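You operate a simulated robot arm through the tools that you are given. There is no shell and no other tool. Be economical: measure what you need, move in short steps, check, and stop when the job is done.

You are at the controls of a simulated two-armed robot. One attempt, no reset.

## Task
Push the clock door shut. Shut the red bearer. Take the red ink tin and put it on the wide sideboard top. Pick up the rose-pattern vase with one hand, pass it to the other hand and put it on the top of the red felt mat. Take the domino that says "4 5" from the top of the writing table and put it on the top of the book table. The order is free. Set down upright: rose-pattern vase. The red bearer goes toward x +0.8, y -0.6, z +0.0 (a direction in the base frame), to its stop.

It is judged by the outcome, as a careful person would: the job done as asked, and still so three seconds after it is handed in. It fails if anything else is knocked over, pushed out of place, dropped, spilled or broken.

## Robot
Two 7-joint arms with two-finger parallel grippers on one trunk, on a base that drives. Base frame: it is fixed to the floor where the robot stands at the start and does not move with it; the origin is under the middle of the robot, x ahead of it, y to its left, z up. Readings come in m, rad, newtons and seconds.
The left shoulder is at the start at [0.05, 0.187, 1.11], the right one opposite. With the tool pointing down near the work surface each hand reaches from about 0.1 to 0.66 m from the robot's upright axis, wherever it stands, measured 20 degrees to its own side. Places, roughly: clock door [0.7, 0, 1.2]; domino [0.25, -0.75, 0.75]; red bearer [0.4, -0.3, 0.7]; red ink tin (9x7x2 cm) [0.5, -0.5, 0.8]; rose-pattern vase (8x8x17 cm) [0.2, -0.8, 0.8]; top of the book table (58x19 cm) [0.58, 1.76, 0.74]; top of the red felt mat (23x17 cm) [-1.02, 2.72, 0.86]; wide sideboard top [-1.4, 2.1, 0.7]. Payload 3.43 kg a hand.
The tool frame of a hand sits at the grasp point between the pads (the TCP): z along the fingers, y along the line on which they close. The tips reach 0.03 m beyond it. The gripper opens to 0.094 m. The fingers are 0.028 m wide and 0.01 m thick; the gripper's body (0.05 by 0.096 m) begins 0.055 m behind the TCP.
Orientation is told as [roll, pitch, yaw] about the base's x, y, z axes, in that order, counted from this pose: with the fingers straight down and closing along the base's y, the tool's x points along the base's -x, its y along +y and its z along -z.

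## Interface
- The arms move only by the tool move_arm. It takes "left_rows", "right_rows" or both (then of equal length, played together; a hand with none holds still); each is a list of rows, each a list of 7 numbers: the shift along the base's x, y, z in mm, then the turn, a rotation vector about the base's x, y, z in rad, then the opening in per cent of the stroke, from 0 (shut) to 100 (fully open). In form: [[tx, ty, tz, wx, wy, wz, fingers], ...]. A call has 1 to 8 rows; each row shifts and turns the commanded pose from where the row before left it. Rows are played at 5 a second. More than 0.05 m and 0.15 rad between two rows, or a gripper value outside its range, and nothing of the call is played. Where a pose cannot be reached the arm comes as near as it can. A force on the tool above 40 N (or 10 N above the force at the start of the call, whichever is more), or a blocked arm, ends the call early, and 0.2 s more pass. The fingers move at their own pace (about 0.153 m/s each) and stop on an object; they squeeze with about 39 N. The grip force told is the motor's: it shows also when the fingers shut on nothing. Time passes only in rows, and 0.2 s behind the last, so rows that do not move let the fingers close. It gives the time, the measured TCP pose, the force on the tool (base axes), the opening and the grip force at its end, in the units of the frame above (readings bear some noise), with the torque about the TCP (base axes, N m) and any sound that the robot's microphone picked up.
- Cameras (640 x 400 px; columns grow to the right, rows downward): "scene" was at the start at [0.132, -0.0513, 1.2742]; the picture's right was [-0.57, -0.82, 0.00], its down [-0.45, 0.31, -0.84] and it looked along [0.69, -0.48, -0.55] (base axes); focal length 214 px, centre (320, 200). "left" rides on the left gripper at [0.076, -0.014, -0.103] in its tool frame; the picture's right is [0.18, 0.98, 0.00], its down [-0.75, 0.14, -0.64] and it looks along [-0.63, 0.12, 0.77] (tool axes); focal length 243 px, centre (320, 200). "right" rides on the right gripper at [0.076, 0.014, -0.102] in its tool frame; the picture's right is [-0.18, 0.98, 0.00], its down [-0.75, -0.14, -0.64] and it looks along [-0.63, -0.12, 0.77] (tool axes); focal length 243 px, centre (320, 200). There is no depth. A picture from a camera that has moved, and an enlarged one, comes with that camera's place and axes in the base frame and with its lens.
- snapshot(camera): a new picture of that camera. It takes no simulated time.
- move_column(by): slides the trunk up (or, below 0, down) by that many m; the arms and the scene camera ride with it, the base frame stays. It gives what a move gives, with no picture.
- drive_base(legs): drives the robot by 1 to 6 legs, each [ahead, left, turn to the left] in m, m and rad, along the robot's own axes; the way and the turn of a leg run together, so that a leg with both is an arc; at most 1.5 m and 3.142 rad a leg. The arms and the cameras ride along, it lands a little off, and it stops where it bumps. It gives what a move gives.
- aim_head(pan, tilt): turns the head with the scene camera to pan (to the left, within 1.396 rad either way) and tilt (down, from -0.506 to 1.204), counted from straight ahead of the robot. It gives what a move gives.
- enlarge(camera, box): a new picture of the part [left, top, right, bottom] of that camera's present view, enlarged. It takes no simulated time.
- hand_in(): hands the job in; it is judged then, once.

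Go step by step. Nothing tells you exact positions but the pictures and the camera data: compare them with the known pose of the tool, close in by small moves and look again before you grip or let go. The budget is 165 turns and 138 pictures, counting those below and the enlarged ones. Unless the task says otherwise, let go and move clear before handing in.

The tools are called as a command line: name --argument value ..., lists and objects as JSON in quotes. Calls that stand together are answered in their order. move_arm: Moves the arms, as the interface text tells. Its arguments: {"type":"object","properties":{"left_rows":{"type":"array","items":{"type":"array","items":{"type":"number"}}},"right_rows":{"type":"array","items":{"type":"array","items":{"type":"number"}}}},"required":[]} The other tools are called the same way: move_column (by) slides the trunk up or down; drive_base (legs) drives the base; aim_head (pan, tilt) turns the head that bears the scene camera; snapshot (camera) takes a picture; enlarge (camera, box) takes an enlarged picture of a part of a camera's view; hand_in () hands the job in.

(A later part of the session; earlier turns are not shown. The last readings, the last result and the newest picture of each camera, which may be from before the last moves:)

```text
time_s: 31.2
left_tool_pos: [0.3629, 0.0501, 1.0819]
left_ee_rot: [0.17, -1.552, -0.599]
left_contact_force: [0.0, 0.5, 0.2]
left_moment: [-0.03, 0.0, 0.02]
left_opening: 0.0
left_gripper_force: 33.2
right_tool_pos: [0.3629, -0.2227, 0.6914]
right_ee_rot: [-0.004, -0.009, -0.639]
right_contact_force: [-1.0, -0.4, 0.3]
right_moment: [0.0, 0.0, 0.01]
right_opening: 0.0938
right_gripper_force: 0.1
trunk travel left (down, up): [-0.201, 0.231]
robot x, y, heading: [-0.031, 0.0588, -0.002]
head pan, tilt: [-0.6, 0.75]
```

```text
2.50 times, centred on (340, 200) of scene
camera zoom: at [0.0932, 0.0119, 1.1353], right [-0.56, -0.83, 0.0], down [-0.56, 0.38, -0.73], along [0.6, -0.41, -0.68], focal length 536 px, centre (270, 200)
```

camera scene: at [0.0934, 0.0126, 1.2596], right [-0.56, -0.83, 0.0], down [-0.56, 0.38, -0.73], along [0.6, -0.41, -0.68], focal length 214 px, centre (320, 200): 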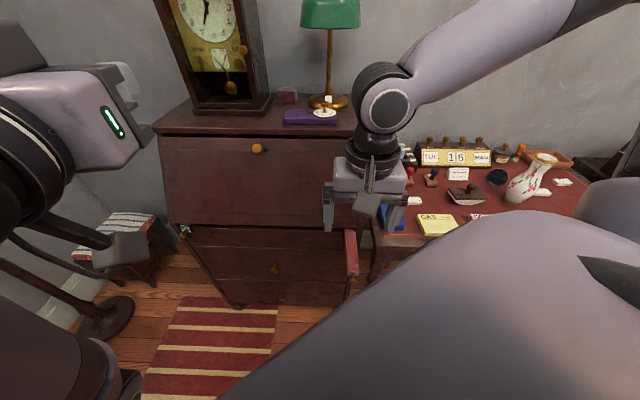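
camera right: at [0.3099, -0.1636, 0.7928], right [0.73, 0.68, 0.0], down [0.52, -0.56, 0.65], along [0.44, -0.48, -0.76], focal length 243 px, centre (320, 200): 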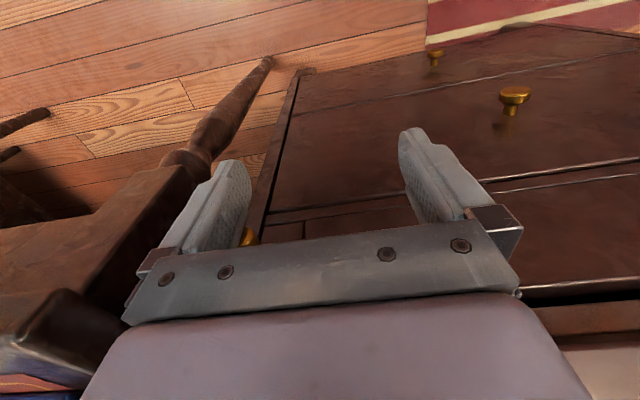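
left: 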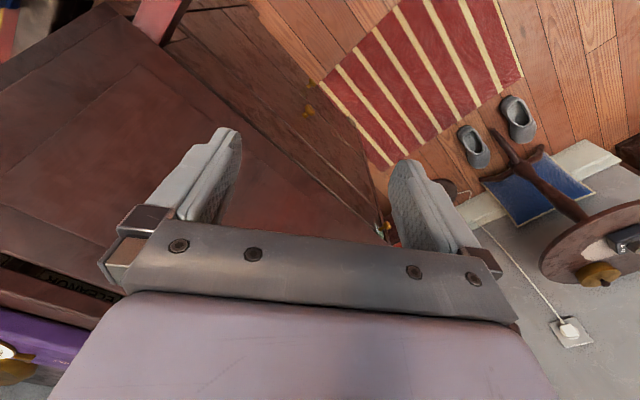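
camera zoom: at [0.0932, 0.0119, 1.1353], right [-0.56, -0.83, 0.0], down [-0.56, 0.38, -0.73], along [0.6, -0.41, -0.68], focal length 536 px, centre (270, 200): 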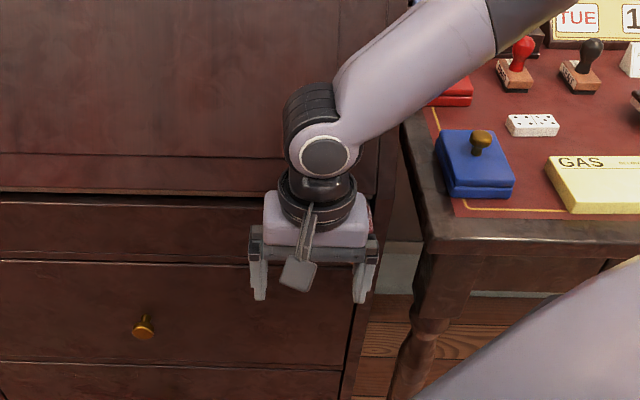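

The bearer travels with the finger. Continue to its stop.

move_arm --right_rows '[[14, -10, 0, 0, 0, 0, 100], [12, -9, 0, 0, 0, 0, 100], [12, -9, 0, 0, 0, 0, 100], [8, -6, 0, 0, 0, 0, 100], [8, -6, 0, 0, 0, 0, 100]]'

snapshot --camera "right"

enlarge --camera "scene" --box '[240, 120, 440, 280]'

```text
time_s: 31.9
left_tool_pos: [0.361, 0.051, 1.0806]
left_ee_rot: [0.199, -1.549, -0.627]
left_contact_force: [0.6, 0.0, 0.1]
left_moment: [-0.01, 0.03, -0.01]
left_opening: 0.0004
left_gripper_force: 33.3
right_tool_pos: [0.3773, -0.2339, 0.6897]
right_ee_rot: [-0.008, 0.013, -0.631]
right_contact_force: [-9.1, 7.2, 4.4]
right_moment: [-0.6, -0.61, -0.12]
right_opening: 0.0943
right_gripper_force: 0.0
trunk travel left (down, up): [-0.201, 0.231]
robot x, y, heading: [-0.0356, 0.0602, 0.004]
head pan, tilt: [-0.6, 0.75]
stopped in row 3 (right hand): the force on the tool passed its limit (the readings are from after the stop); the commanded pose is now the measured one
```

```text
105 pictures are left
camera right: at [0.3267, -0.1755, 0.7936], right [0.73, 0.69, -0.01], down [0.54, -0.56, 0.63], along [0.43, -0.47, -0.77], focal length 243 px, centre (320, 200)
```

right: 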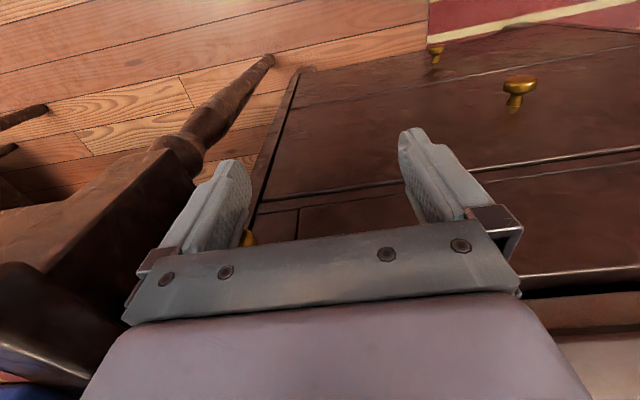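

```text
2.50 times, centred on (340, 200) of scene
camera zoom: at [0.092, 0.0127, 1.1355], right [-0.56, -0.83, 0.0], down [-0.56, 0.38, -0.73], along [0.6, -0.41, -0.68], focal length 536 px, centre (270, 200)
```

zoom: 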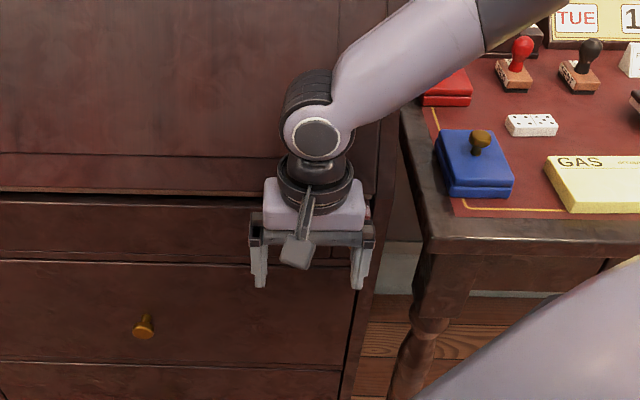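

The stop came early with the contact high on the hand (≈7 cm above the TCP), so the hand body likely touches the flap's lip, not the bearer's stop. I back off and lean the hand so the fingertips lead.

move_arm --right_rows '[[-20, 15, 0, 0, 0, 0, 100], [-20, 15, 0, -0.085, -0.113, 0, 100], [-16, 12, 0, -0.085, -0.113, 0, 100], [0, 0, 0, -0.085, -0.113, 0, 100], [0, 0, 0, -0.085, -0.113, 0, 100]]'

snapshot --camera "right"

enlarge --camera "scene" --box '[240, 120, 440, 280]'

```text
time_s: 33.1
left_tool_pos: [0.3624, 0.0505, 1.0817]
left_ee_rot: [0.185, -1.55, -0.615]
left_contact_force: [-0.7, -0.7, -0.2]
left_moment: [-0.02, -0.02, -0.04]
left_opening: 0.0
left_gripper_force: 32.8
right_tool_pos: [0.325, -0.2053, 0.7029]
right_ee_rot: [-0.014, -0.555, -0.629]
right_contact_force: [-0.2, 0.1, 1.0]
right_moment: [0.02, 0.02, 0.02]
right_opening: 0.094
right_gripper_force: 0.0
right hand out of reach, approached as far as the arm can: row 5
trunk travel left (down, up): [-0.201, 0.231]
robot x, y, heading: [-0.0338, 0.0575, -0.0]
head pan, tilt: [-0.6, 0.75]
```

```text
103 pictures are left
camera right: at [0.2375, -0.1216, 0.7503], right [0.71, 0.7, 0.09], down [0.17, -0.28, 0.94], along [0.68, -0.66, -0.32], focal length 243 px, centre (320, 200)
```

right: 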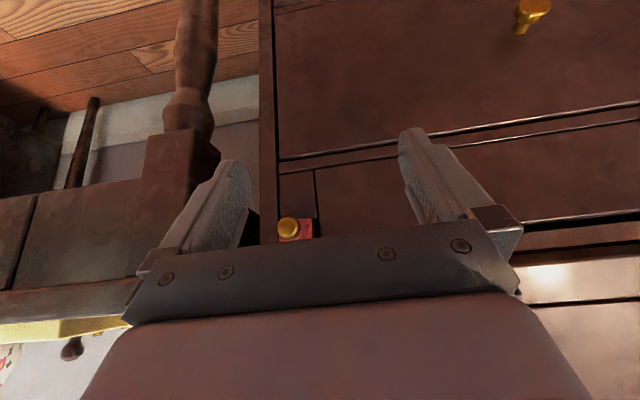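

```text
2.50 times, centred on (340, 200) of scene
camera zoom: at [0.0928, 0.0121, 1.1353], right [-0.56, -0.83, 0.0], down [-0.56, 0.38, -0.73], along [0.6, -0.41, -0.68], focal length 536 px, centre (270, 200)
```

zoom: 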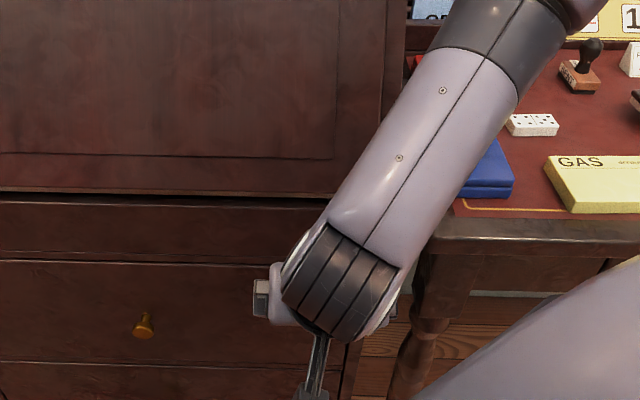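

Now I see the knob beside the right finger, bearer still out some cm. Shift ~12 mm left so the finger covers the knob, then push on.

move_arm --right_rows '[[7, 10, 0, 0, 0, 0, 100], [24, -18, 0, 0, 0, 0, 100], [20, -15, 0, 0, 0, 0, 100], [12, -9, 0, 0, 0, 0, 100], [8, -6, 0, 0, 0, 0, 100], [8, -6, 0, 0, 0, 0, 100], [8, -6, 0, 0, 0, 0, 100]]'

snapshot --camera "right"

enlarge --camera "scene" --box '[240, 120, 440, 280]'

```text
time_s: 34.3
left_tool_pos: [0.3623, 0.05, 1.0813]
left_ee_rot: [0.203, -1.55, -0.634]
left_contact_force: [0.0, 0.4, -0.3]
left_moment: [-0.01, -0.04, 0.01]
left_opening: 0.0001
left_gripper_force: 33.3
right_tool_pos: [0.3856, -0.243, 0.7028]
right_ee_rot: [-0.015, -0.522, -0.629]
right_contact_force: [-0.6, 1.3, -1.0]
right_moment: [-0.05, -0.12, -0.01]
right_opening: 0.0938
right_gripper_force: 0.0
right hand out of reach, approached as far as the arm can: row 1
trunk travel left (down, up): [-0.201, 0.231]
robot x, y, heading: [-0.0347, 0.0651, 0.0]
head pan, tilt: [-0.6, 0.75]
stopped in row 6 (right hand): the force on the tool passed its limit (the readings are from after the stop); the commanded pose is now the measured one
```

```text
101 pictures are left
camera right: at [0.3004, -0.1599, 0.753], right [0.71, 0.7, 0.08], down [0.19, -0.3, 0.93], along [0.67, -0.65, -0.35], focal length 243 px, centre (320, 200)
```

right: 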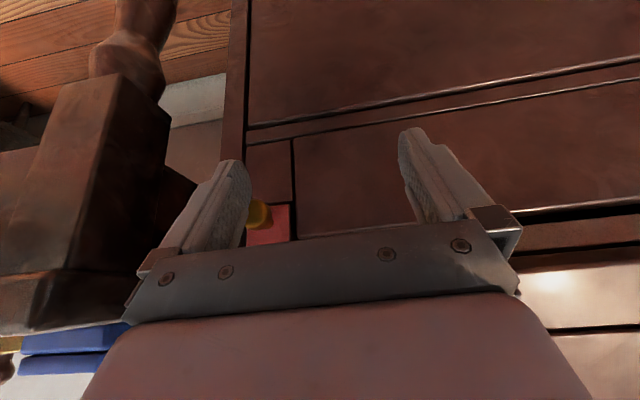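

```text
2.50 times, centred on (340, 200) of scene
camera zoom: at [0.0926, 0.0123, 1.1352], right [-0.56, -0.83, 0.0], down [-0.56, 0.38, -0.73], along [0.6, -0.41, -0.68], focal length 536 px, centre (270, 200)
```

zoom: 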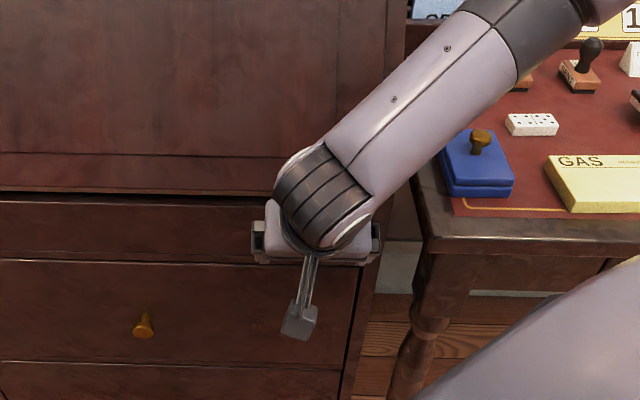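

Stopped by force again, about 1.5 cm further. I back off and look at the bearer.

move_arm --right_rows '[[-24, 18, 0, 0, 0, 0, 100], [-30, 20, 0, 0, 0, 0, 100], [-20, 30, 0, 0, 0, 0, 100], [0, 40, 10, 0, 0, 0, 100], [0, 40, 20, 0, 0, 0, 100]]'

enlarge --camera "scene" --box '[300, 150, 440, 260]'

snapshot --camera "right"

```text
time_s: 35.5
left_tool_pos: [0.3613, 0.0497, 1.0819]
left_ee_rot: [0.191, -1.551, -0.622]
left_contact_force: [-1.0, 0.5, -0.3]
left_moment: [0.03, -0.01, 0.0]
left_opening: 0.0002
left_gripper_force: 33.4
right_tool_pos: [0.3162, -0.1474, 0.771]
right_ee_rot: [-0.015, -0.522, -0.628]
right_contact_force: [-0.4, -1.1, 0.4]
right_moment: [0.01, -0.02, -0.02]
right_opening: 0.094
right_gripper_force: 0.1
right hand out of reach, approached as far as the arm can: row 3, 4, 5
trunk travel left (down, up): [-0.201, 0.231]
robot x, y, heading: [-0.0342, 0.0589, 0.002]
head pan, tilt: [-0.6, 0.75]
```

```text
3.64 times, centred on (370, 205) of scene
camera zoom: at [0.0923, 0.0125, 1.1353], right [-0.56, -0.83, 0.0], down [-0.56, 0.38, -0.73], along [0.6, -0.41, -0.68], focal length 780 px, centre (138, 182)
```

zoom: 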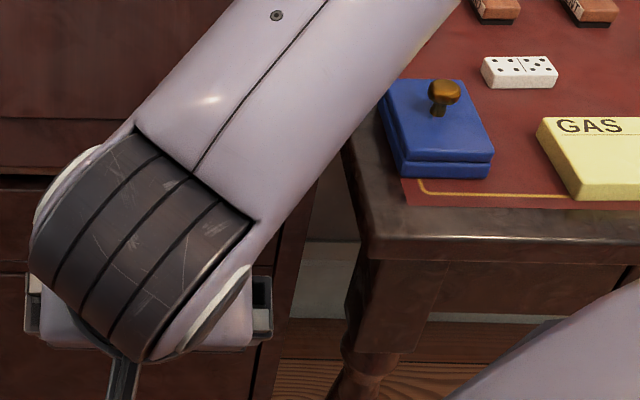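

```text
98 pictures are left
camera right: at [0.2302, -0.0643, 0.8224], right [0.71, 0.7, 0.08], down [0.19, -0.3, 0.93], along [0.67, -0.65, -0.35], focal length 243 px, centre (320, 200)
```

right: 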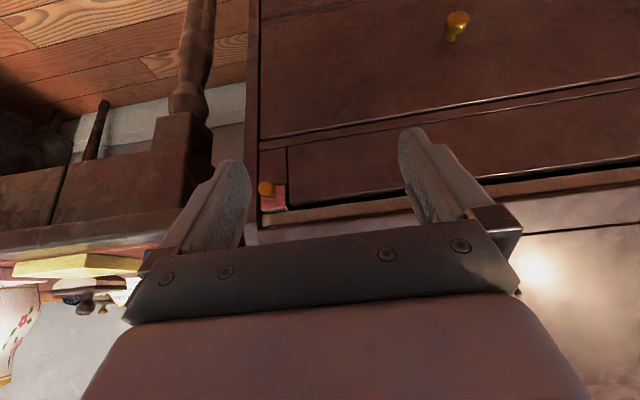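

enlarge --camera "right" --box '[220, 140, 330, 230]'

move_arm --right_rows '[[-10, 40, 20, 0, 0, 0, 100], [-10, 40, 20, 0, 0, 0, 100], [-10, 30, 20, 0, 0, 0, 100]]'

enlarge --camera "scene" --box '[300, 150, 440, 260]'

```text
4.44 times, centred on (275, 185) of right
camera zoom: at [0.2302, -0.0643, 0.8224], right [0.71, 0.7, 0.08], down [0.19, -0.3, 0.93], along [0.67, -0.65, -0.35], focal length 1078 px, centre (520, 267)
```

zoom: 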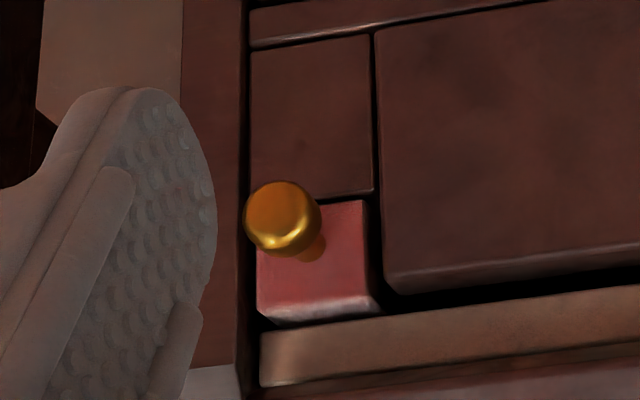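

```text
time_s: 36.3
left_tool_pos: [0.3617, 0.05, 1.0819]
left_ee_rot: [0.191, -1.549, -0.617]
left_contact_force: [0.0, -0.5, 0.2]
left_moment: [0.01, 0.01, 0.02]
left_opening: 0.0001
left_gripper_force: 33.2
right_tool_pos: [0.2908, -0.117, 0.8563]
right_ee_rot: [-0.014, -0.524, -0.629]
right_contact_force: [0.0, 0.1, -0.1]
right_moment: [0.0, -0.01, 0.02]
right_opening: 0.0935
right_gripper_force: 0.0
right hand out of reach, approached as far as the arm can: row 1, 2, 3
trunk travel left (down, up): [-0.201, 0.231]
robot x, y, heading: [-0.0349, 0.0596, 0.006]
head pan, tilt: [-0.6, 0.75]
```

```text
3.64 times, centred on (370, 205) of scene
camera zoom: at [0.0922, 0.0125, 1.1353], right [-0.56, -0.83, 0.0], down [-0.56, 0.38, -0.73], along [0.6, -0.41, -0.68], focal length 780 px, centre (138, 182)
```

zoom: 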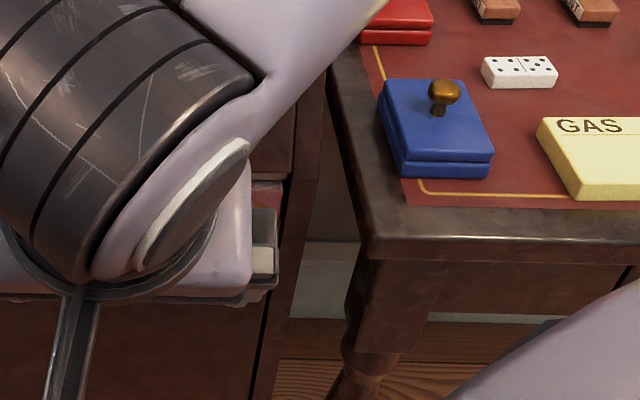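

Close to flush but unclear. I move the arm up and away and view it from further back.

move_arm --right_rows '[[-20, 0, 35, 0.085, 0.113, 0, 100], [-20, 0, 35, 0.085, 0.113, 0, 100], [-20, 0, 35, 0.085, 0.113, 0, 100], [-20, 0, 35, 0.07, 0.09, 0, 100]]'

drive_base --legs '[[-0.15, 0.1, 0]]'

move_column --by 0.12

aim_head --pan -0.4 --tilt 0.6

snapshot --camera "scene"

```text
time_s: 37.3
left_tool_pos: [0.3618, 0.0502, 1.081]
left_ee_rot: [0.192, -1.553, -0.619]
left_contact_force: [-0.2, 0.2, -0.6]
left_moment: [-0.01, -0.01, -0.01]
left_opening: 0.0
left_gripper_force: 33.1
right_tool_pos: [0.2125, -0.114, 0.9966]
right_ee_rot: [-0.003, 0.017, -0.632]
right_contact_force: [0.2, -0.2, 0.2]
right_moment: [0.01, 0.0, -0.01]
right_opening: 0.0939
right_gripper_force: 0.2
trunk travel left (down, up): [-0.201, 0.231]
robot x, y, heading: [-0.0361, 0.059, 0.007]
head pan, tilt: [-0.6, 0.75]
```

```text
time_s: 38.8
left_tool_pos: [0.2082, 0.15, 1.0819]
left_ee_rot: [0.187, -1.552, -0.613]
left_contact_force: [0.1, -0.5, -0.2]
left_moment: [-0.02, 0.02, 0.01]
left_opening: 0.0
left_gripper_force: 32.9
right_tool_pos: [0.0612, -0.0145, 0.9944]
right_ee_rot: [-0.005, 0.013, -0.629]
right_contact_force: [1.0, -0.1, -0.6]
right_moment: [0.02, 0.0, 0.03]
right_opening: 0.0938
right_gripper_force: 0.2
trunk travel left (down, up): [-0.201, 0.231]
robot x, y, heading: [-0.1898, 0.1601, 0.002]
head pan, tilt: [-0.6, 0.75]
```

```text
time_s: 40.3
left_tool_pos: [0.2088, 0.1502, 1.2003]
left_ee_rot: [0.191, -1.55, -0.618]
left_contact_force: [-0.7, -0.6, -0.3]
left_moment: [0.03, -0.01, -0.01]
left_opening: 0.0001
left_gripper_force: 33.1
right_tool_pos: [0.0615, -0.0148, 1.1142]
right_ee_rot: [-0.005, 0.015, -0.628]
right_contact_force: [0.3, -0.5, 0.1]
right_moment: [-0.04, 0.01, -0.01]
right_opening: 0.0938
right_gripper_force: 0.0
trunk travel left (down, up): [-0.321, 0.111]
robot x, y, heading: [-0.1848, 0.1597, 0.003]
head pan, tilt: [-0.6, 0.75]
```

```text
time_s: 41.1
left_tool_pos: [0.2093, 0.1504, 1.2007]
left_ee_rot: [0.195, -1.549, -0.62]
left_contact_force: [-0.7, 1.3, 1.4]
left_moment: [-0.01, 0.03, 0.02]
left_opening: 0.0001
left_gripper_force: 33.2
right_tool_pos: [0.062, -0.0136, 1.1148]
right_ee_rot: [-0.004, 0.015, -0.629]
right_contact_force: [0.3, -0.5, 1.0]
right_moment: [0.01, 0.02, -0.03]
right_opening: 0.0943
right_gripper_force: 0.2
trunk travel left (down, up): [-0.321, 0.111]
robot x, y, heading: [-0.1883, 0.1569, 0.004]
head pan, tilt: [-0.4, 0.6]
```

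```text
95 pictures are left
camera scene: at [-0.0472, 0.1244, 1.2681], right [-0.39, -0.92, 0.0], down [-0.52, 0.22, -0.82], along [0.76, -0.32, -0.57], focal length 214 px, centre (320, 200)
```

scene: 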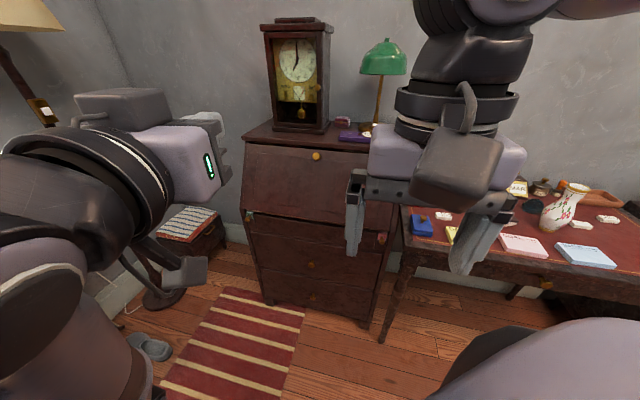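

enlarge --camera "scene" --box '[355, 205, 425, 275]'

enlarge --camera "scene" --box '[220, 180, 290, 250]'

```text
5.71 times, centred on (390, 240) of scene
camera zoom: at [-0.0472, 0.1244, 1.2681], right [-0.39, -0.92, 0.0], down [-0.52, 0.22, -0.82], along [0.76, -0.32, -0.57], focal length 1226 px, centre (-80, -29)
```

zoom: 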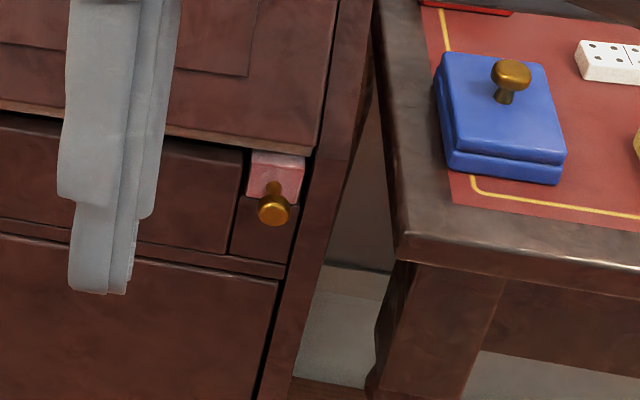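

```text
5.71 times, centred on (255, 215) of scene
camera zoom: at [-0.0472, 0.1244, 1.2681], right [-0.39, -0.92, 0.0], down [-0.52, 0.22, -0.82], along [0.76, -0.32, -0.57], focal length 1226 px, centre (691, 114)
```

zoom: 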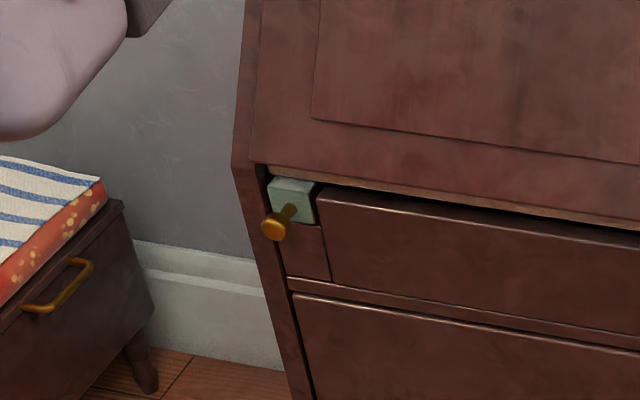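

Compared with the (shut) green bearer on the other side, the red one is equally far in: its knob sits at the same depth, so it's at its stop. Next I face the writing table.

drive_base --legs '[[0, 0, -0.64], [0.25, -0.05, 0]]'

aim_head --pan 0.0 --tilt 0.7

snapshot --camera "scene"

```text
time_s: 44.7
left_tool_pos: [0.293, -0.2792, 1.2008]
left_ee_rot: [0.183, -1.55, -1.257]
left_contact_force: [1.0, -0.4, 1.0]
left_moment: [0.04, -0.02, 0.01]
left_opening: 0.0
left_gripper_force: 32.8
right_tool_pos: [0.0754, -0.3204, 1.1146]
right_ee_rot: [-0.005, 0.013, -1.278]
right_contact_force: [-0.4, -0.4, -0.5]
right_moment: [-0.02, -0.02, -0.03]
right_opening: 0.0941
right_gripper_force: 0.1
trunk travel left (down, up): [-0.321, 0.111]
robot x, y, heading: [-0.0187, -0.0304, -0.646]
head pan, tilt: [-0.4, 0.6]
```

```text
time_s: 45.5
left_tool_pos: [0.2914, -0.2782, 1.2003]
left_ee_rot: [0.205, -1.55, -1.28]
left_contact_force: [-0.4, 0.2, 0.2]
left_moment: [0.02, -0.01, -0.01]
left_opening: 0.0
left_gripper_force: 33.0
right_tool_pos: [0.0753, -0.3202, 1.1157]
right_ee_rot: [-0.004, 0.016, -1.278]
right_contact_force: [0.5, -0.8, -0.2]
right_moment: [0.03, 0.02, 0.01]
right_opening: 0.0942
right_gripper_force: 0.0
trunk travel left (down, up): [-0.321, 0.111]
robot x, y, heading: [-0.0182, -0.0302, -0.647]
head pan, tilt: [0.0, 0.7]
```

```text
92 pictures are left
camera scene: at [0.0966, -0.1183, 1.2596], right [-0.6, -0.8, 0.0], down [-0.51, 0.39, -0.77], along [0.61, -0.46, -0.64], focal length 214 px, centre (320, 200)
```

scene: 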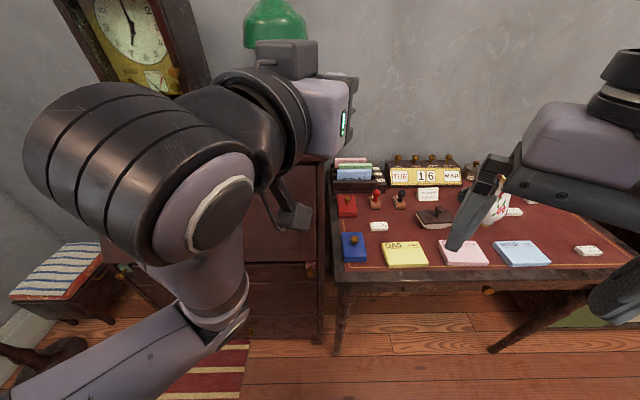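

aim_head --pan -0.75 --tilt 0.8

snapshot --camera "scene"

```text
time_s: 46.6
left_tool_pos: [0.2938, -0.2775, 1.2006]
left_ee_rot: [0.198, -1.55, -1.27]
left_contact_force: [-0.1, 0.4, 0.3]
left_moment: [0.0, -0.01, 0.02]
left_opening: 0.0
left_gripper_force: 33.0
right_tool_pos: [0.0734, -0.3202, 1.1163]
right_ee_rot: [-0.006, 0.014, -1.277]
right_contact_force: [-0.5, -0.2, -0.2]
right_moment: [-0.02, -0.01, 0.01]
right_opening: 0.094
right_gripper_force: 0.1
trunk travel left (down, up): [-0.321, 0.111]
robot x, y, heading: [-0.017, -0.0332, -0.641]
head pan, tilt: [-0.75, 0.799]
```

```text
91 pictures are left
camera scene: at [0.0429, -0.1466, 1.2513], right [-0.98, -0.18, 0.0], down [-0.13, 0.71, -0.7], along [0.12, -0.69, -0.72], focal length 214 px, centre (320, 200)
```

scene: 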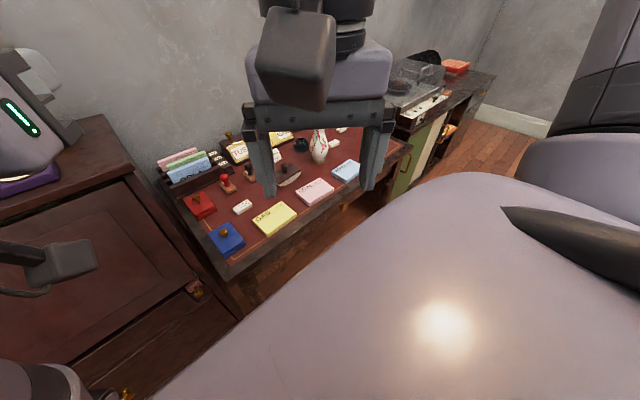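

Floor to the right is clear. I slide right and retract the hands to see the table.

drive_base --legs '[[0.0, -0.28, 0]]'

move_arm --right_rows '[[-10, -45, 0, 0, 0, 0.128, 100], [-30, -40, 0, 0, 0, 0.128, 100], [-30, -40, 0, 0, 0, 0.128, 100], [-30, -40, 0, 0, 0, 0.128, 100], [-30, -30, 0, 0, 0, 0.128, 100]]' --left_rows '[[-30, 30, 0, 0, 0, 0, 100], [-30, 30, 0, 0, 0, 0, 100], [-20, 40, 0, 0, 0, 0, 100], [0, 40, 0, 0, 0, 0, 100], [0, 40, 0, 0, 0, 0, 100]]'

aim_head --pan 0.0 --tilt 0.75

snapshot --camera "scene"

```text
time_s: 48.6
left_tool_pos: [0.1248, -0.5033, 1.2009]
left_ee_rot: [0.213, -1.55, -1.282]
left_contact_force: [0.2, -0.1, 0.6]
left_moment: [-0.01, -0.02, -0.02]
left_opening: 0.0
left_gripper_force: 33.1
right_tool_pos: [-0.0939, -0.5448, 1.1151]
right_ee_rot: [-0.007, 0.013, -1.274]
right_contact_force: [0.7, 0.7, 0.6]
right_moment: [0.01, -0.02, 0.03]
right_opening: 0.094
right_gripper_force: 0.0
trunk travel left (down, up): [-0.321, 0.111]
robot x, y, heading: [-0.1852, -0.2573, -0.644]
head pan, tilt: [-0.75, 0.799]
```

```text
time_s: 49.4
left_tool_pos: [0.1198, -0.4462, 1.1794]
left_ee_rot: [0.347, -1.462, -1.261]
left_contact_force: [-0.3, 1.1, 0.8]
left_moment: [-0.01, -0.03, -0.01]
left_opening: 0.0941
left_gripper_force: 0.1
left hand out of reach, approached as far as the arm can: row 2, 3
right_tool_pos: [-0.1549, -0.6576, 1.1149]
right_ee_rot: [-0.005, 0.013, -0.933]
right_contact_force: [0.1, 0.1, 0.7]
right_moment: [0.01, 0.01, 0.02]
right_opening: 0.0939
right_gripper_force: 0.0
trunk travel left (down, up): [-0.321, 0.111]
robot x, y, heading: [-0.1843, -0.2608, -0.642]
head pan, tilt: [-0.75, 0.799]
stopped in row 3 (left hand): the arm was blocked; the commanded pose is now the measured one
```

```text
time_s: 50.5
left_tool_pos: [0.1207, -0.4444, 1.1802]
left_ee_rot: [0.304, -1.472, -1.216]
left_contact_force: [-0.4, -0.4, 0.1]
left_moment: [0.02, 0.0, 0.03]
left_opening: 0.094
left_gripper_force: 0.1
right_tool_pos: [-0.1567, -0.6582, 1.1147]
right_ee_rot: [-0.004, 0.013, -0.932]
right_contact_force: [0.5, 0.3, -0.3]
right_moment: [0.0, -0.03, -0.02]
right_opening: 0.0941
right_gripper_force: 0.0
trunk travel left (down, up): [-0.321, 0.111]
robot x, y, heading: [-0.1904, -0.2557, -0.641]
head pan, tilt: [0.0, 0.75]
```

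```text
90 pictures are left
camera scene: at [-0.1067, -0.3727, 1.2646], right [-0.92, -0.38, 0.0], down [-0.23, 0.55, -0.8], along [0.31, -0.74, -0.6], focal length 214 px, centre (320, 200)
```

scene: 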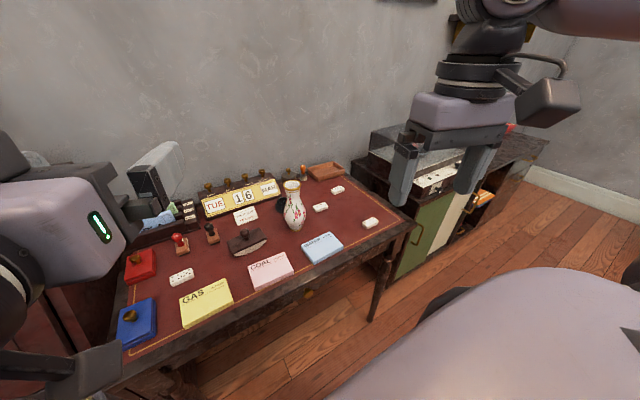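

enlarge --camera "scene" --box '[230, 150, 400, 260]'

enlarge --camera "scene" --box '[90, 190, 260, 300]'

```text
3.64 times, centred on (315, 205) of scene
camera zoom: at [-0.1067, -0.3727, 1.2646], right [-0.92, -0.38, 0.0], down [-0.23, 0.55, -0.8], along [0.31, -0.74, -0.6], focal length 780 px, centre (338, 182)
```

zoom: 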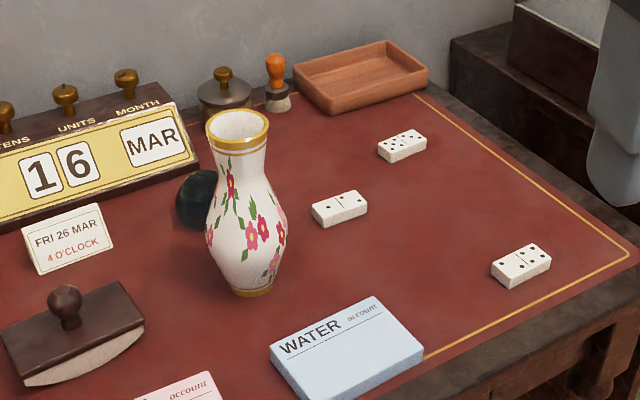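

```text
3.64 times, centred on (175, 245) of scene
camera zoom: at [-0.1067, -0.3727, 1.2646], right [-0.92, -0.38, 0.0], down [-0.23, 0.55, -0.8], along [0.31, -0.74, -0.6], focal length 780 px, centre (847, 36)
```

zoom: 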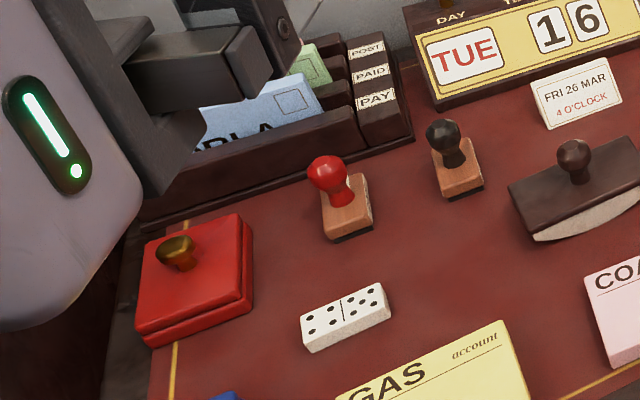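

enlarge --camera "scene" --box '[164, 263, 200, 288]'

enlarge --camera "scene" --box '[325, 180, 350, 200]'

enlarge --camera "scene" --box '[355, 210, 385, 232]'

```text
16.00 times, centred on (182, 276) of scene
camera zoom: at [-0.1067, -0.3727, 1.2646], right [-0.92, -0.38, 0.0], down [-0.23, 0.55, -0.8], along [0.31, -0.74, -0.6], focal length 3432 px, centre (2528, -1008)
```

zoom: 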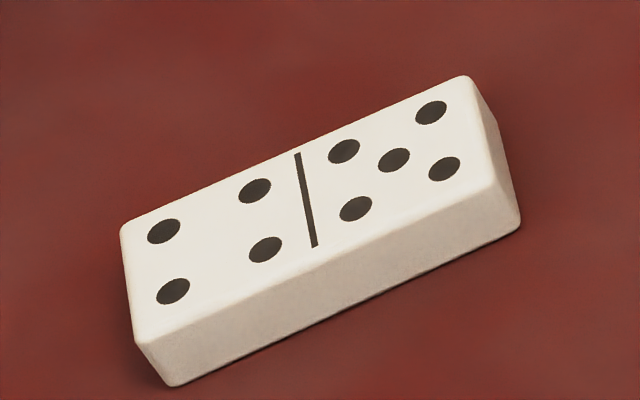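

```text
16.00 times, centred on (338, 190) of scene
camera zoom: at [-0.1067, -0.3727, 1.2646], right [-0.92, -0.38, 0.0], down [-0.23, 0.55, -0.8], along [0.31, -0.74, -0.6], focal length 3432 px, centre (40, 360)
```

zoom: 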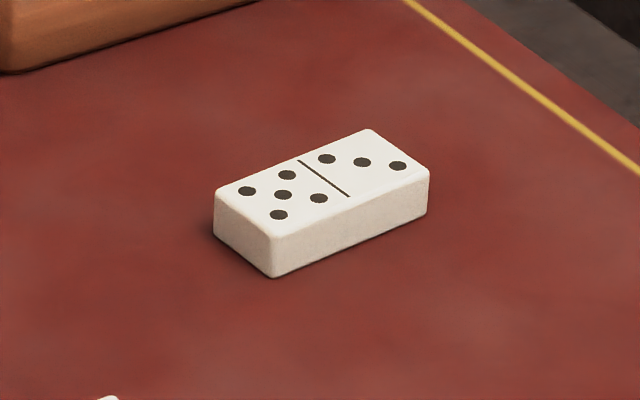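

```text
16.00 times, centred on (370, 221) of scene
camera zoom: at [-0.1067, -0.3727, 1.2646], right [-0.92, -0.38, 0.0], down [-0.23, 0.55, -0.8], along [0.31, -0.74, -0.6], focal length 3432 px, centre (-480, -136)
```

zoom: 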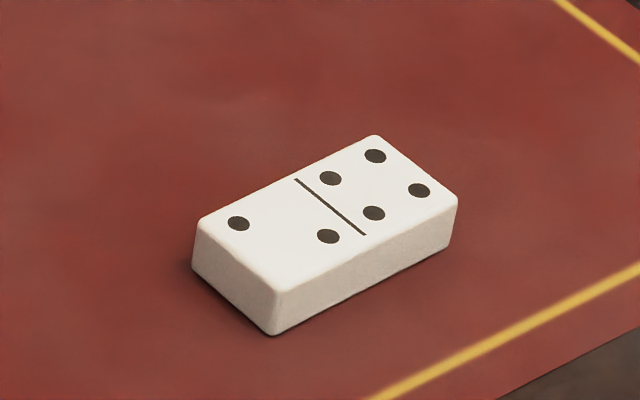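

The "4 5" domino is the one next to the GAS pad, at about (0.348, -0.537), and the red tin is at about (0.467, -0.515). I drive a little closer and turn the left hand down over the tin.

drive_base --legs '[[0.1, 0.0, 0]]'

move_arm --left_rows '[[20, 5, 0, 0.116, 0.09, 0, 86], [20, 5, 0, 0.116, 0.09, 0, 86], [20, 0, 0, 0.116, 0.09, 0, 86], [20, 0, 0, 0.116, 0.09, 0, 86], [20, 0, 0, 0.116, 0.09, 0, 86], [20, 0, 0, 0.116, 0.09, 0, 86], [20, 0, 0, 0.116, 0.09, 0, 86], [20, 0, 0, 0.116, 0.09, 0, 86]]'

move_arm --left_rows '[[25, 0, -20, 0.116, 0.09, 0, 86], [25, 0, -20, 0.116, 0.09, 0, 86], [25, 0, -20, 0, 0, 0.11, 86], [25, 0, -20, 0, 0, 0.11, 86]]'

snapshot --camera "left"

snapshot --camera "scene"

```text
time_s: 51.6
left_tool_pos: [0.2012, -0.5064, 1.1785]
left_ee_rot: [0.355, -1.463, -1.268]
left_contact_force: [0.3, -0.7, -0.1]
left_moment: [0.01, 0.06, -0.01]
left_opening: 0.094
left_gripper_force: 0.0
right_tool_pos: [-0.0747, -0.719, 1.1146]
right_ee_rot: [-0.006, 0.013, -0.929]
right_contact_force: [0.4, 0.6, 0.4]
right_moment: [0.02, 0.0, 0.0]
right_opening: 0.0941
right_gripper_force: 0.1
trunk travel left (down, up): [-0.321, 0.111]
robot x, y, heading: [-0.1072, -0.3187, -0.64]
head pan, tilt: [0.0, 0.75]
```

```text
time_s: 52.2
left_tool_pos: [0.29, -0.5049, 1.1324]
left_ee_rot: [0.359, -1.171, -1.159]
left_contact_force: [0.2, -0.2, 0.9]
left_moment: [-0.01, 0.02, 0.01]
left_opening: 0.0808
left_gripper_force: 0.1
left hand out of reach, approached as far as the arm can: row 1, 2
right_tool_pos: [-0.0762, -0.7192, 1.1146]
right_ee_rot: [-0.005, 0.013, -0.931]
right_contact_force: [-0.8, -0.4, 0.2]
right_moment: [0.02, 0.02, -0.01]
right_opening: 0.0942
right_gripper_force: 0.2
trunk travel left (down, up): [-0.321, 0.111]
robot x, y, heading: [-0.1041, -0.3166, -0.644]
head pan, tilt: [0.0, 0.75]
stopped in row 2 (left hand): the arm was blocked; the commanded pose is now the measured one
```

```text
time_s: 52.8
left_tool_pos: [0.3669, -0.4835, 1.0771]
left_ee_rot: [0.419, -0.894, -1.106]
left_contact_force: [-0.8, -0.4, 0.8]
left_moment: [-0.03, -0.02, 0.01]
left_opening: 0.081
left_gripper_force: 0.1
left hand out of reach, approached as far as the arm can: row 2
right_tool_pos: [-0.0742, -0.7185, 1.1141]
right_ee_rot: [-0.005, 0.014, -0.929]
right_contact_force: [0.1, -0.7, 0.0]
right_moment: [-0.01, -0.02, 0.0]
right_opening: 0.094
right_gripper_force: 0.0
trunk travel left (down, up): [-0.321, 0.111]
robot x, y, heading: [-0.1063, -0.3159, -0.641]
head pan, tilt: [0.0, 0.75]
stopped in row 2 (left hand): the arm was blocked; the commanded pose is now the measured one
```

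```text
84 pictures are left
camera left: at [0.2669, -0.4049, 1.0736], right [0.61, 0.78, 0.11], down [-0.13, -0.03, 0.99], along [0.78, -0.62, 0.08], focal length 243 px, centre (320, 200)
```

left: 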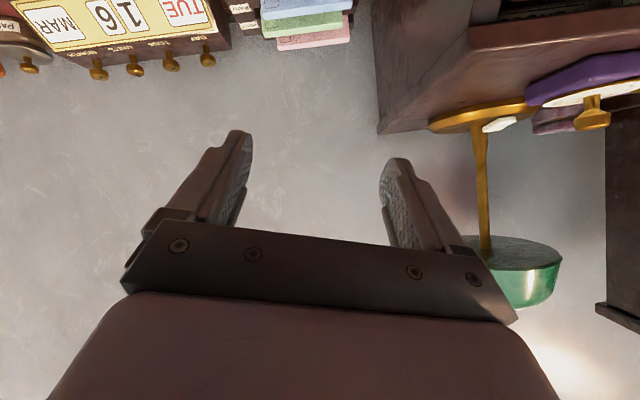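

```text
83 pictures are left
camera scene: at [0.0073, -0.402, 1.2553], right [-0.6, -0.8, 0.0], down [-0.55, 0.41, -0.73], along [0.59, -0.44, -0.68], focal length 214 px, centre (320, 200)
```

scene: 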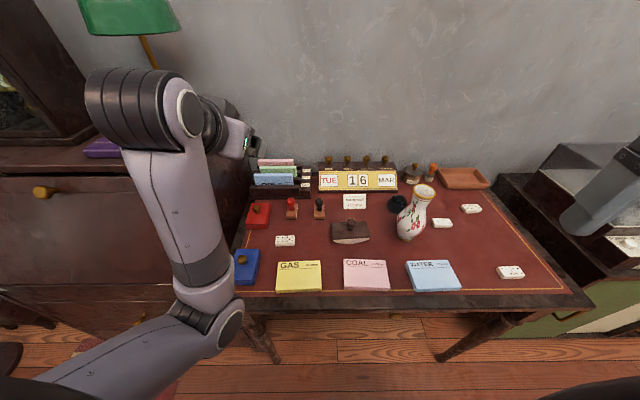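

Good view of the table. I finish turning the left hand down over the tin with the computed rotation.

move_arm --left_rows '[[14, -4.5, -18, 0.064, 0.122, 0.0277, 86], [14, -4.5, -18, 0.064, 0.122, 0.0277, 86], [14, -4.5, -18, 0.064, 0.122, 0.0277, 86], [14, -4.5, -18, 0.064, 0.122, 0.0277, 86], [14, -4.5, -18, 0.064, 0.122, 0.0277, 86], [14, -4.5, -18, 0.064, 0.122, 0.0277, 86], [14, -4.5, -18, 0.064, 0.122, 0.0277, 86]]'

snapshot --camera "left"

snapshot --camera "scene"

```text
time_s: 53.6
left_tool_pos: [0.4467, -0.4681, 1.0212]
left_ee_rot: [0.281, -0.57, -0.836]
left_contact_force: [-12.9, 3.6, 15.6]
left_moment: [0.61, -0.29, 0.64]
left_opening: 0.0797
left_gripper_force: 0.0
left hand out of reach, approached as far as the arm can: row 2, 3
right_tool_pos: [-0.0758, -0.7183, 1.1148]
right_ee_rot: [-0.003, 0.011, -0.929]
right_contact_force: [0.3, -0.2, -0.5]
right_moment: [0.01, 0.02, 0.02]
right_opening: 0.094
right_gripper_force: 0.1
trunk travel left (down, up): [-0.321, 0.111]
robot x, y, heading: [-0.1053, -0.3192, -0.639]
head pan, tilt: [0.0, 0.75]
stopped in row 3 (left hand): the force on the tool passed its limit (the readings are from after the stop); the commanded pose is now the measured one
```

```text
82 pictures are left
camera left: at [0.338, -0.4118, 1.0595], right [0.5, 0.86, 0.13], down [0.16, -0.24, 0.96], along [0.85, -0.46, -0.25], focal length 243 px, centre (320, 200)
```

left: 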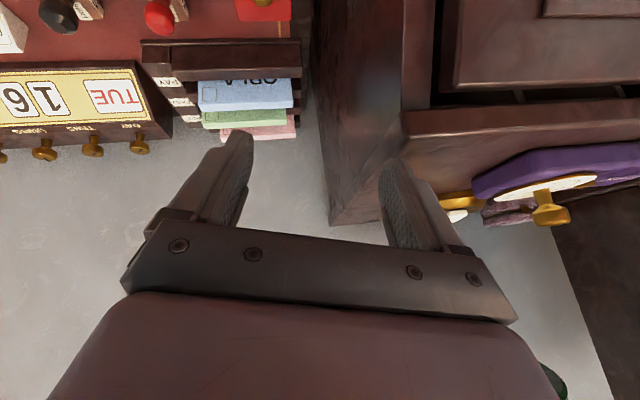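

```text
81 pictures are left
camera scene: at [0.0054, -0.4012, 1.2559], right [-0.6, -0.8, 0.0], down [-0.55, 0.41, -0.73], along [0.59, -0.44, -0.68], focal length 214 px, centre (320, 200)
```

scene: 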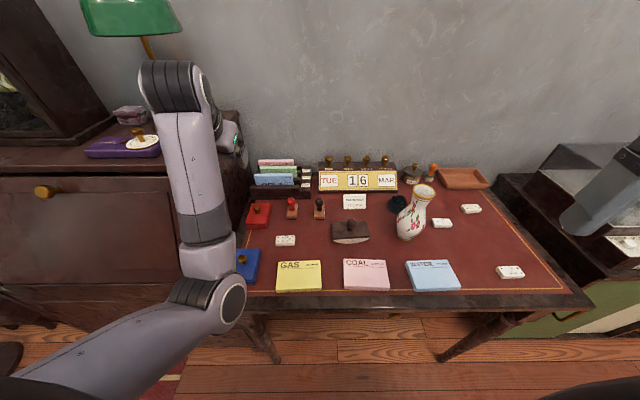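

The left finger touched the bureau's top edge; nothing has moved. I back away to the right and finish the rotation there.

move_arm --left_rows '[[-30, -25, 15, 0, 0, 0, 86], [-20, -15, 10, 0, 0, 0, 86], [0, 0, 0, 0.039, 0.12, 0.012, 86], [0, 0, 0, 0.039, 0.12, 0.012, 86], [0, 0, 0, 0.039, 0.12, 0.012, 86], [0, 0, 0, 0.039, 0.12, 0.012, 86], [0, 0, 0, 0.039, 0.12, 0.012, 86]]'

snapshot --camera "left"

snapshot --camera "scene"

```text
time_s: 55.2
left_tool_pos: [0.463, -0.5493, 0.9979]
left_ee_rot: [-0.006, 0.01, -0.698]
left_contact_force: [-0.3, -0.1, 0.6]
left_moment: [0.02, 0.0, 0.0]
left_opening: 0.0808
left_gripper_force: 0.0
left hand out of reach, approached as far as the arm can: row 1, 2, 3, 4, 5, 6
right_tool_pos: [-0.0739, -0.7189, 1.1138]
right_ee_rot: [-0.004, 0.014, -0.93]
right_contact_force: [0.1, 0.2, 0.4]
right_moment: [0.01, 0.0, 0.01]
right_opening: 0.0943
right_gripper_force: 0.1
trunk travel left (down, up): [-0.321, 0.111]
robot x, y, heading: [-0.1053, -0.3162, -0.638]
head pan, tilt: [0.0, 0.75]
```

```text
80 pictures are left
camera left: at [0.3973, -0.5112, 1.1023], right [0.49, 0.87, 0.0], down [0.68, -0.38, 0.63], along [0.55, -0.31, -0.77], focal length 243 px, centre (320, 200)
```

left: 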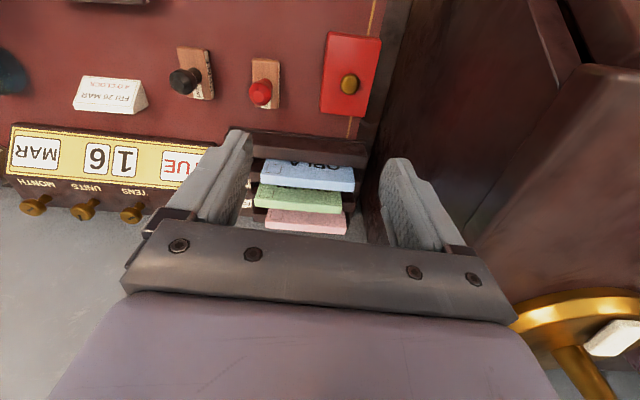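

```text
79 pictures are left
camera scene: at [0.007, -0.402, 1.2553], right [-0.6, -0.8, 0.0], down [-0.55, 0.41, -0.73], along [0.59, -0.44, -0.68], focal length 214 px, centre (320, 200)
```

scene: 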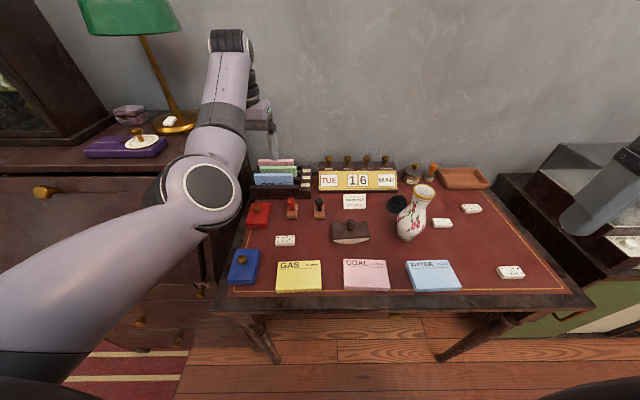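

Hand is down, tin center measured at (0.477, -0.515), short axis along (0.58, 0.815). I align and come down partway.

move_arm --left_rows '[[5, 10, -25, 0, 0, 0.04, 86], [5, 10, -25, 0, 0, 0.035, 86], [1, 5, -25, 0, 0, 0, 86], [0, 5, -25, 0, 0, 0, 86]]'

snapshot --camera "left"

```text
time_s: 56.2
left_tool_pos: [0.4771, -0.5169, 0.8975]
left_ee_rot: [-0.004, 0.01, -0.618]
left_contact_force: [0.4, -0.3, 0.5]
left_moment: [0.02, -0.03, -0.01]
left_opening: 0.0809
left_gripper_force: 0.0
right_tool_pos: [-0.0751, -0.7189, 1.1138]
right_ee_rot: [-0.006, 0.015, -0.929]
right_contact_force: [-0.2, 0.1, 0.0]
right_moment: [0.02, 0.05, -0.02]
right_opening: 0.0939
right_gripper_force: 0.1
trunk travel left (down, up): [-0.321, 0.111]
robot x, y, heading: [-0.1074, -0.3203, -0.641]
head pan, tilt: [0.0, 0.75]
```

```text
78 pictures are left
camera left: at [0.4082, -0.4851, 1.002], right [0.42, 0.91, 0.0], down [0.7, -0.32, 0.63], along [0.57, -0.27, -0.77], focal length 243 px, centre (320, 200)
```

left: 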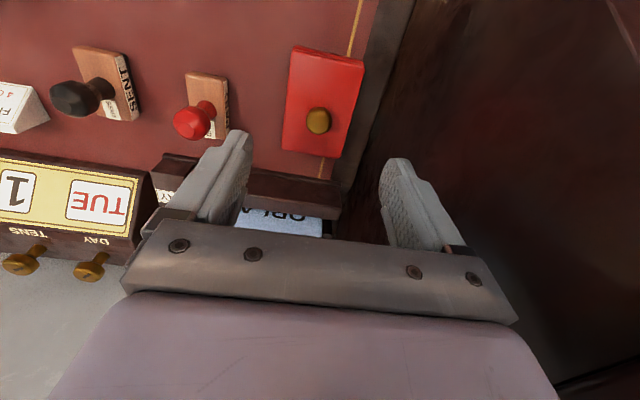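

Aligned within a few mm, and the stamp is ~3 cm clear of the right finger. Down to grasp height and close.

move_arm --left_rows '[[-2, 0, -35, 0, 0, 0.02, 86], [-1, 0, -35, 0, 0, 0, 86], [0, 0, -30, 0, 0, 0, 86]]'

snapshot --camera "left"

```text
time_s: 57.0
left_tool_pos: [0.4746, -0.516, 0.7969]
left_ee_rot: [-0.005, 0.009, -0.598]
left_contact_force: [0.0, -0.8, 0.2]
left_moment: [-0.01, 0.04, 0.0]
left_opening: 0.0808
left_gripper_force: 0.1
right_tool_pos: [-0.0737, -0.7167, 1.1145]
right_ee_rot: [-0.006, 0.014, -0.931]
right_contact_force: [-0.3, 0.5, -0.5]
right_moment: [0.03, 0.01, -0.01]
right_opening: 0.0942
right_gripper_force: 0.1
trunk travel left (down, up): [-0.321, 0.111]
robot x, y, heading: [-0.1047, -0.3167, -0.642]
head pan, tilt: [0.0, 0.75]
```

```text
77 pictures are left
camera left: at [0.4047, -0.4852, 0.9009], right [0.4, 0.92, 0.0], down [0.71, -0.31, 0.63], along [0.58, -0.26, -0.77], focal length 243 px, centre (320, 200)
```

left: 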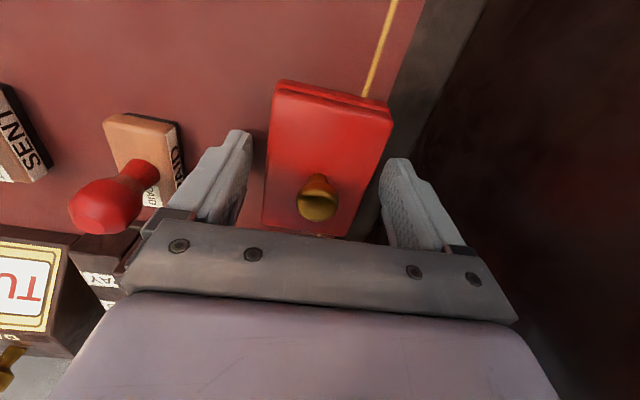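

move_arm --left_rows '[[0, 0, -3, 0, 0, 0, 86], [0, 0, 0, 0, 0, 0, 30], [0, 0, 0, 0, 0, 0, 30], [0, 0, 0, 0, 0, 0, 30]]'

snapshot --camera "left"

```text
time_s: 58.0
left_tool_pos: [0.4745, -0.5153, 0.7938]
left_ee_rot: [-0.006, 0.01, -0.596]
left_contact_force: [-0.6, -0.2, -0.1]
left_moment: [-0.11, -0.12, -0.12]
left_opening: 0.062
left_gripper_force: 38.4
right_tool_pos: [-0.0742, -0.7187, 1.1148]
right_ee_rot: [-0.005, 0.014, -0.931]
right_contact_force: [-1.1, -0.4, -0.4]
right_moment: [0.04, -0.02, -0.01]
right_opening: 0.094
right_gripper_force: 0.0
trunk travel left (down, up): [-0.321, 0.111]
robot x, y, heading: [-0.1066, -0.316, -0.64]
head pan, tilt: [0.0, 0.75]
```

```text
76 pictures are left
camera left: at [0.4045, -0.4856, 0.8981], right [0.4, 0.92, 0.0], down [0.71, -0.31, 0.63], along [0.58, -0.26, -0.77], focal length 243 px, centre (320, 200)
```

left: 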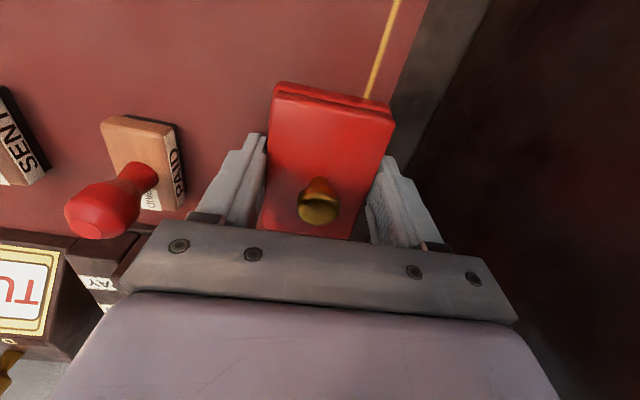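

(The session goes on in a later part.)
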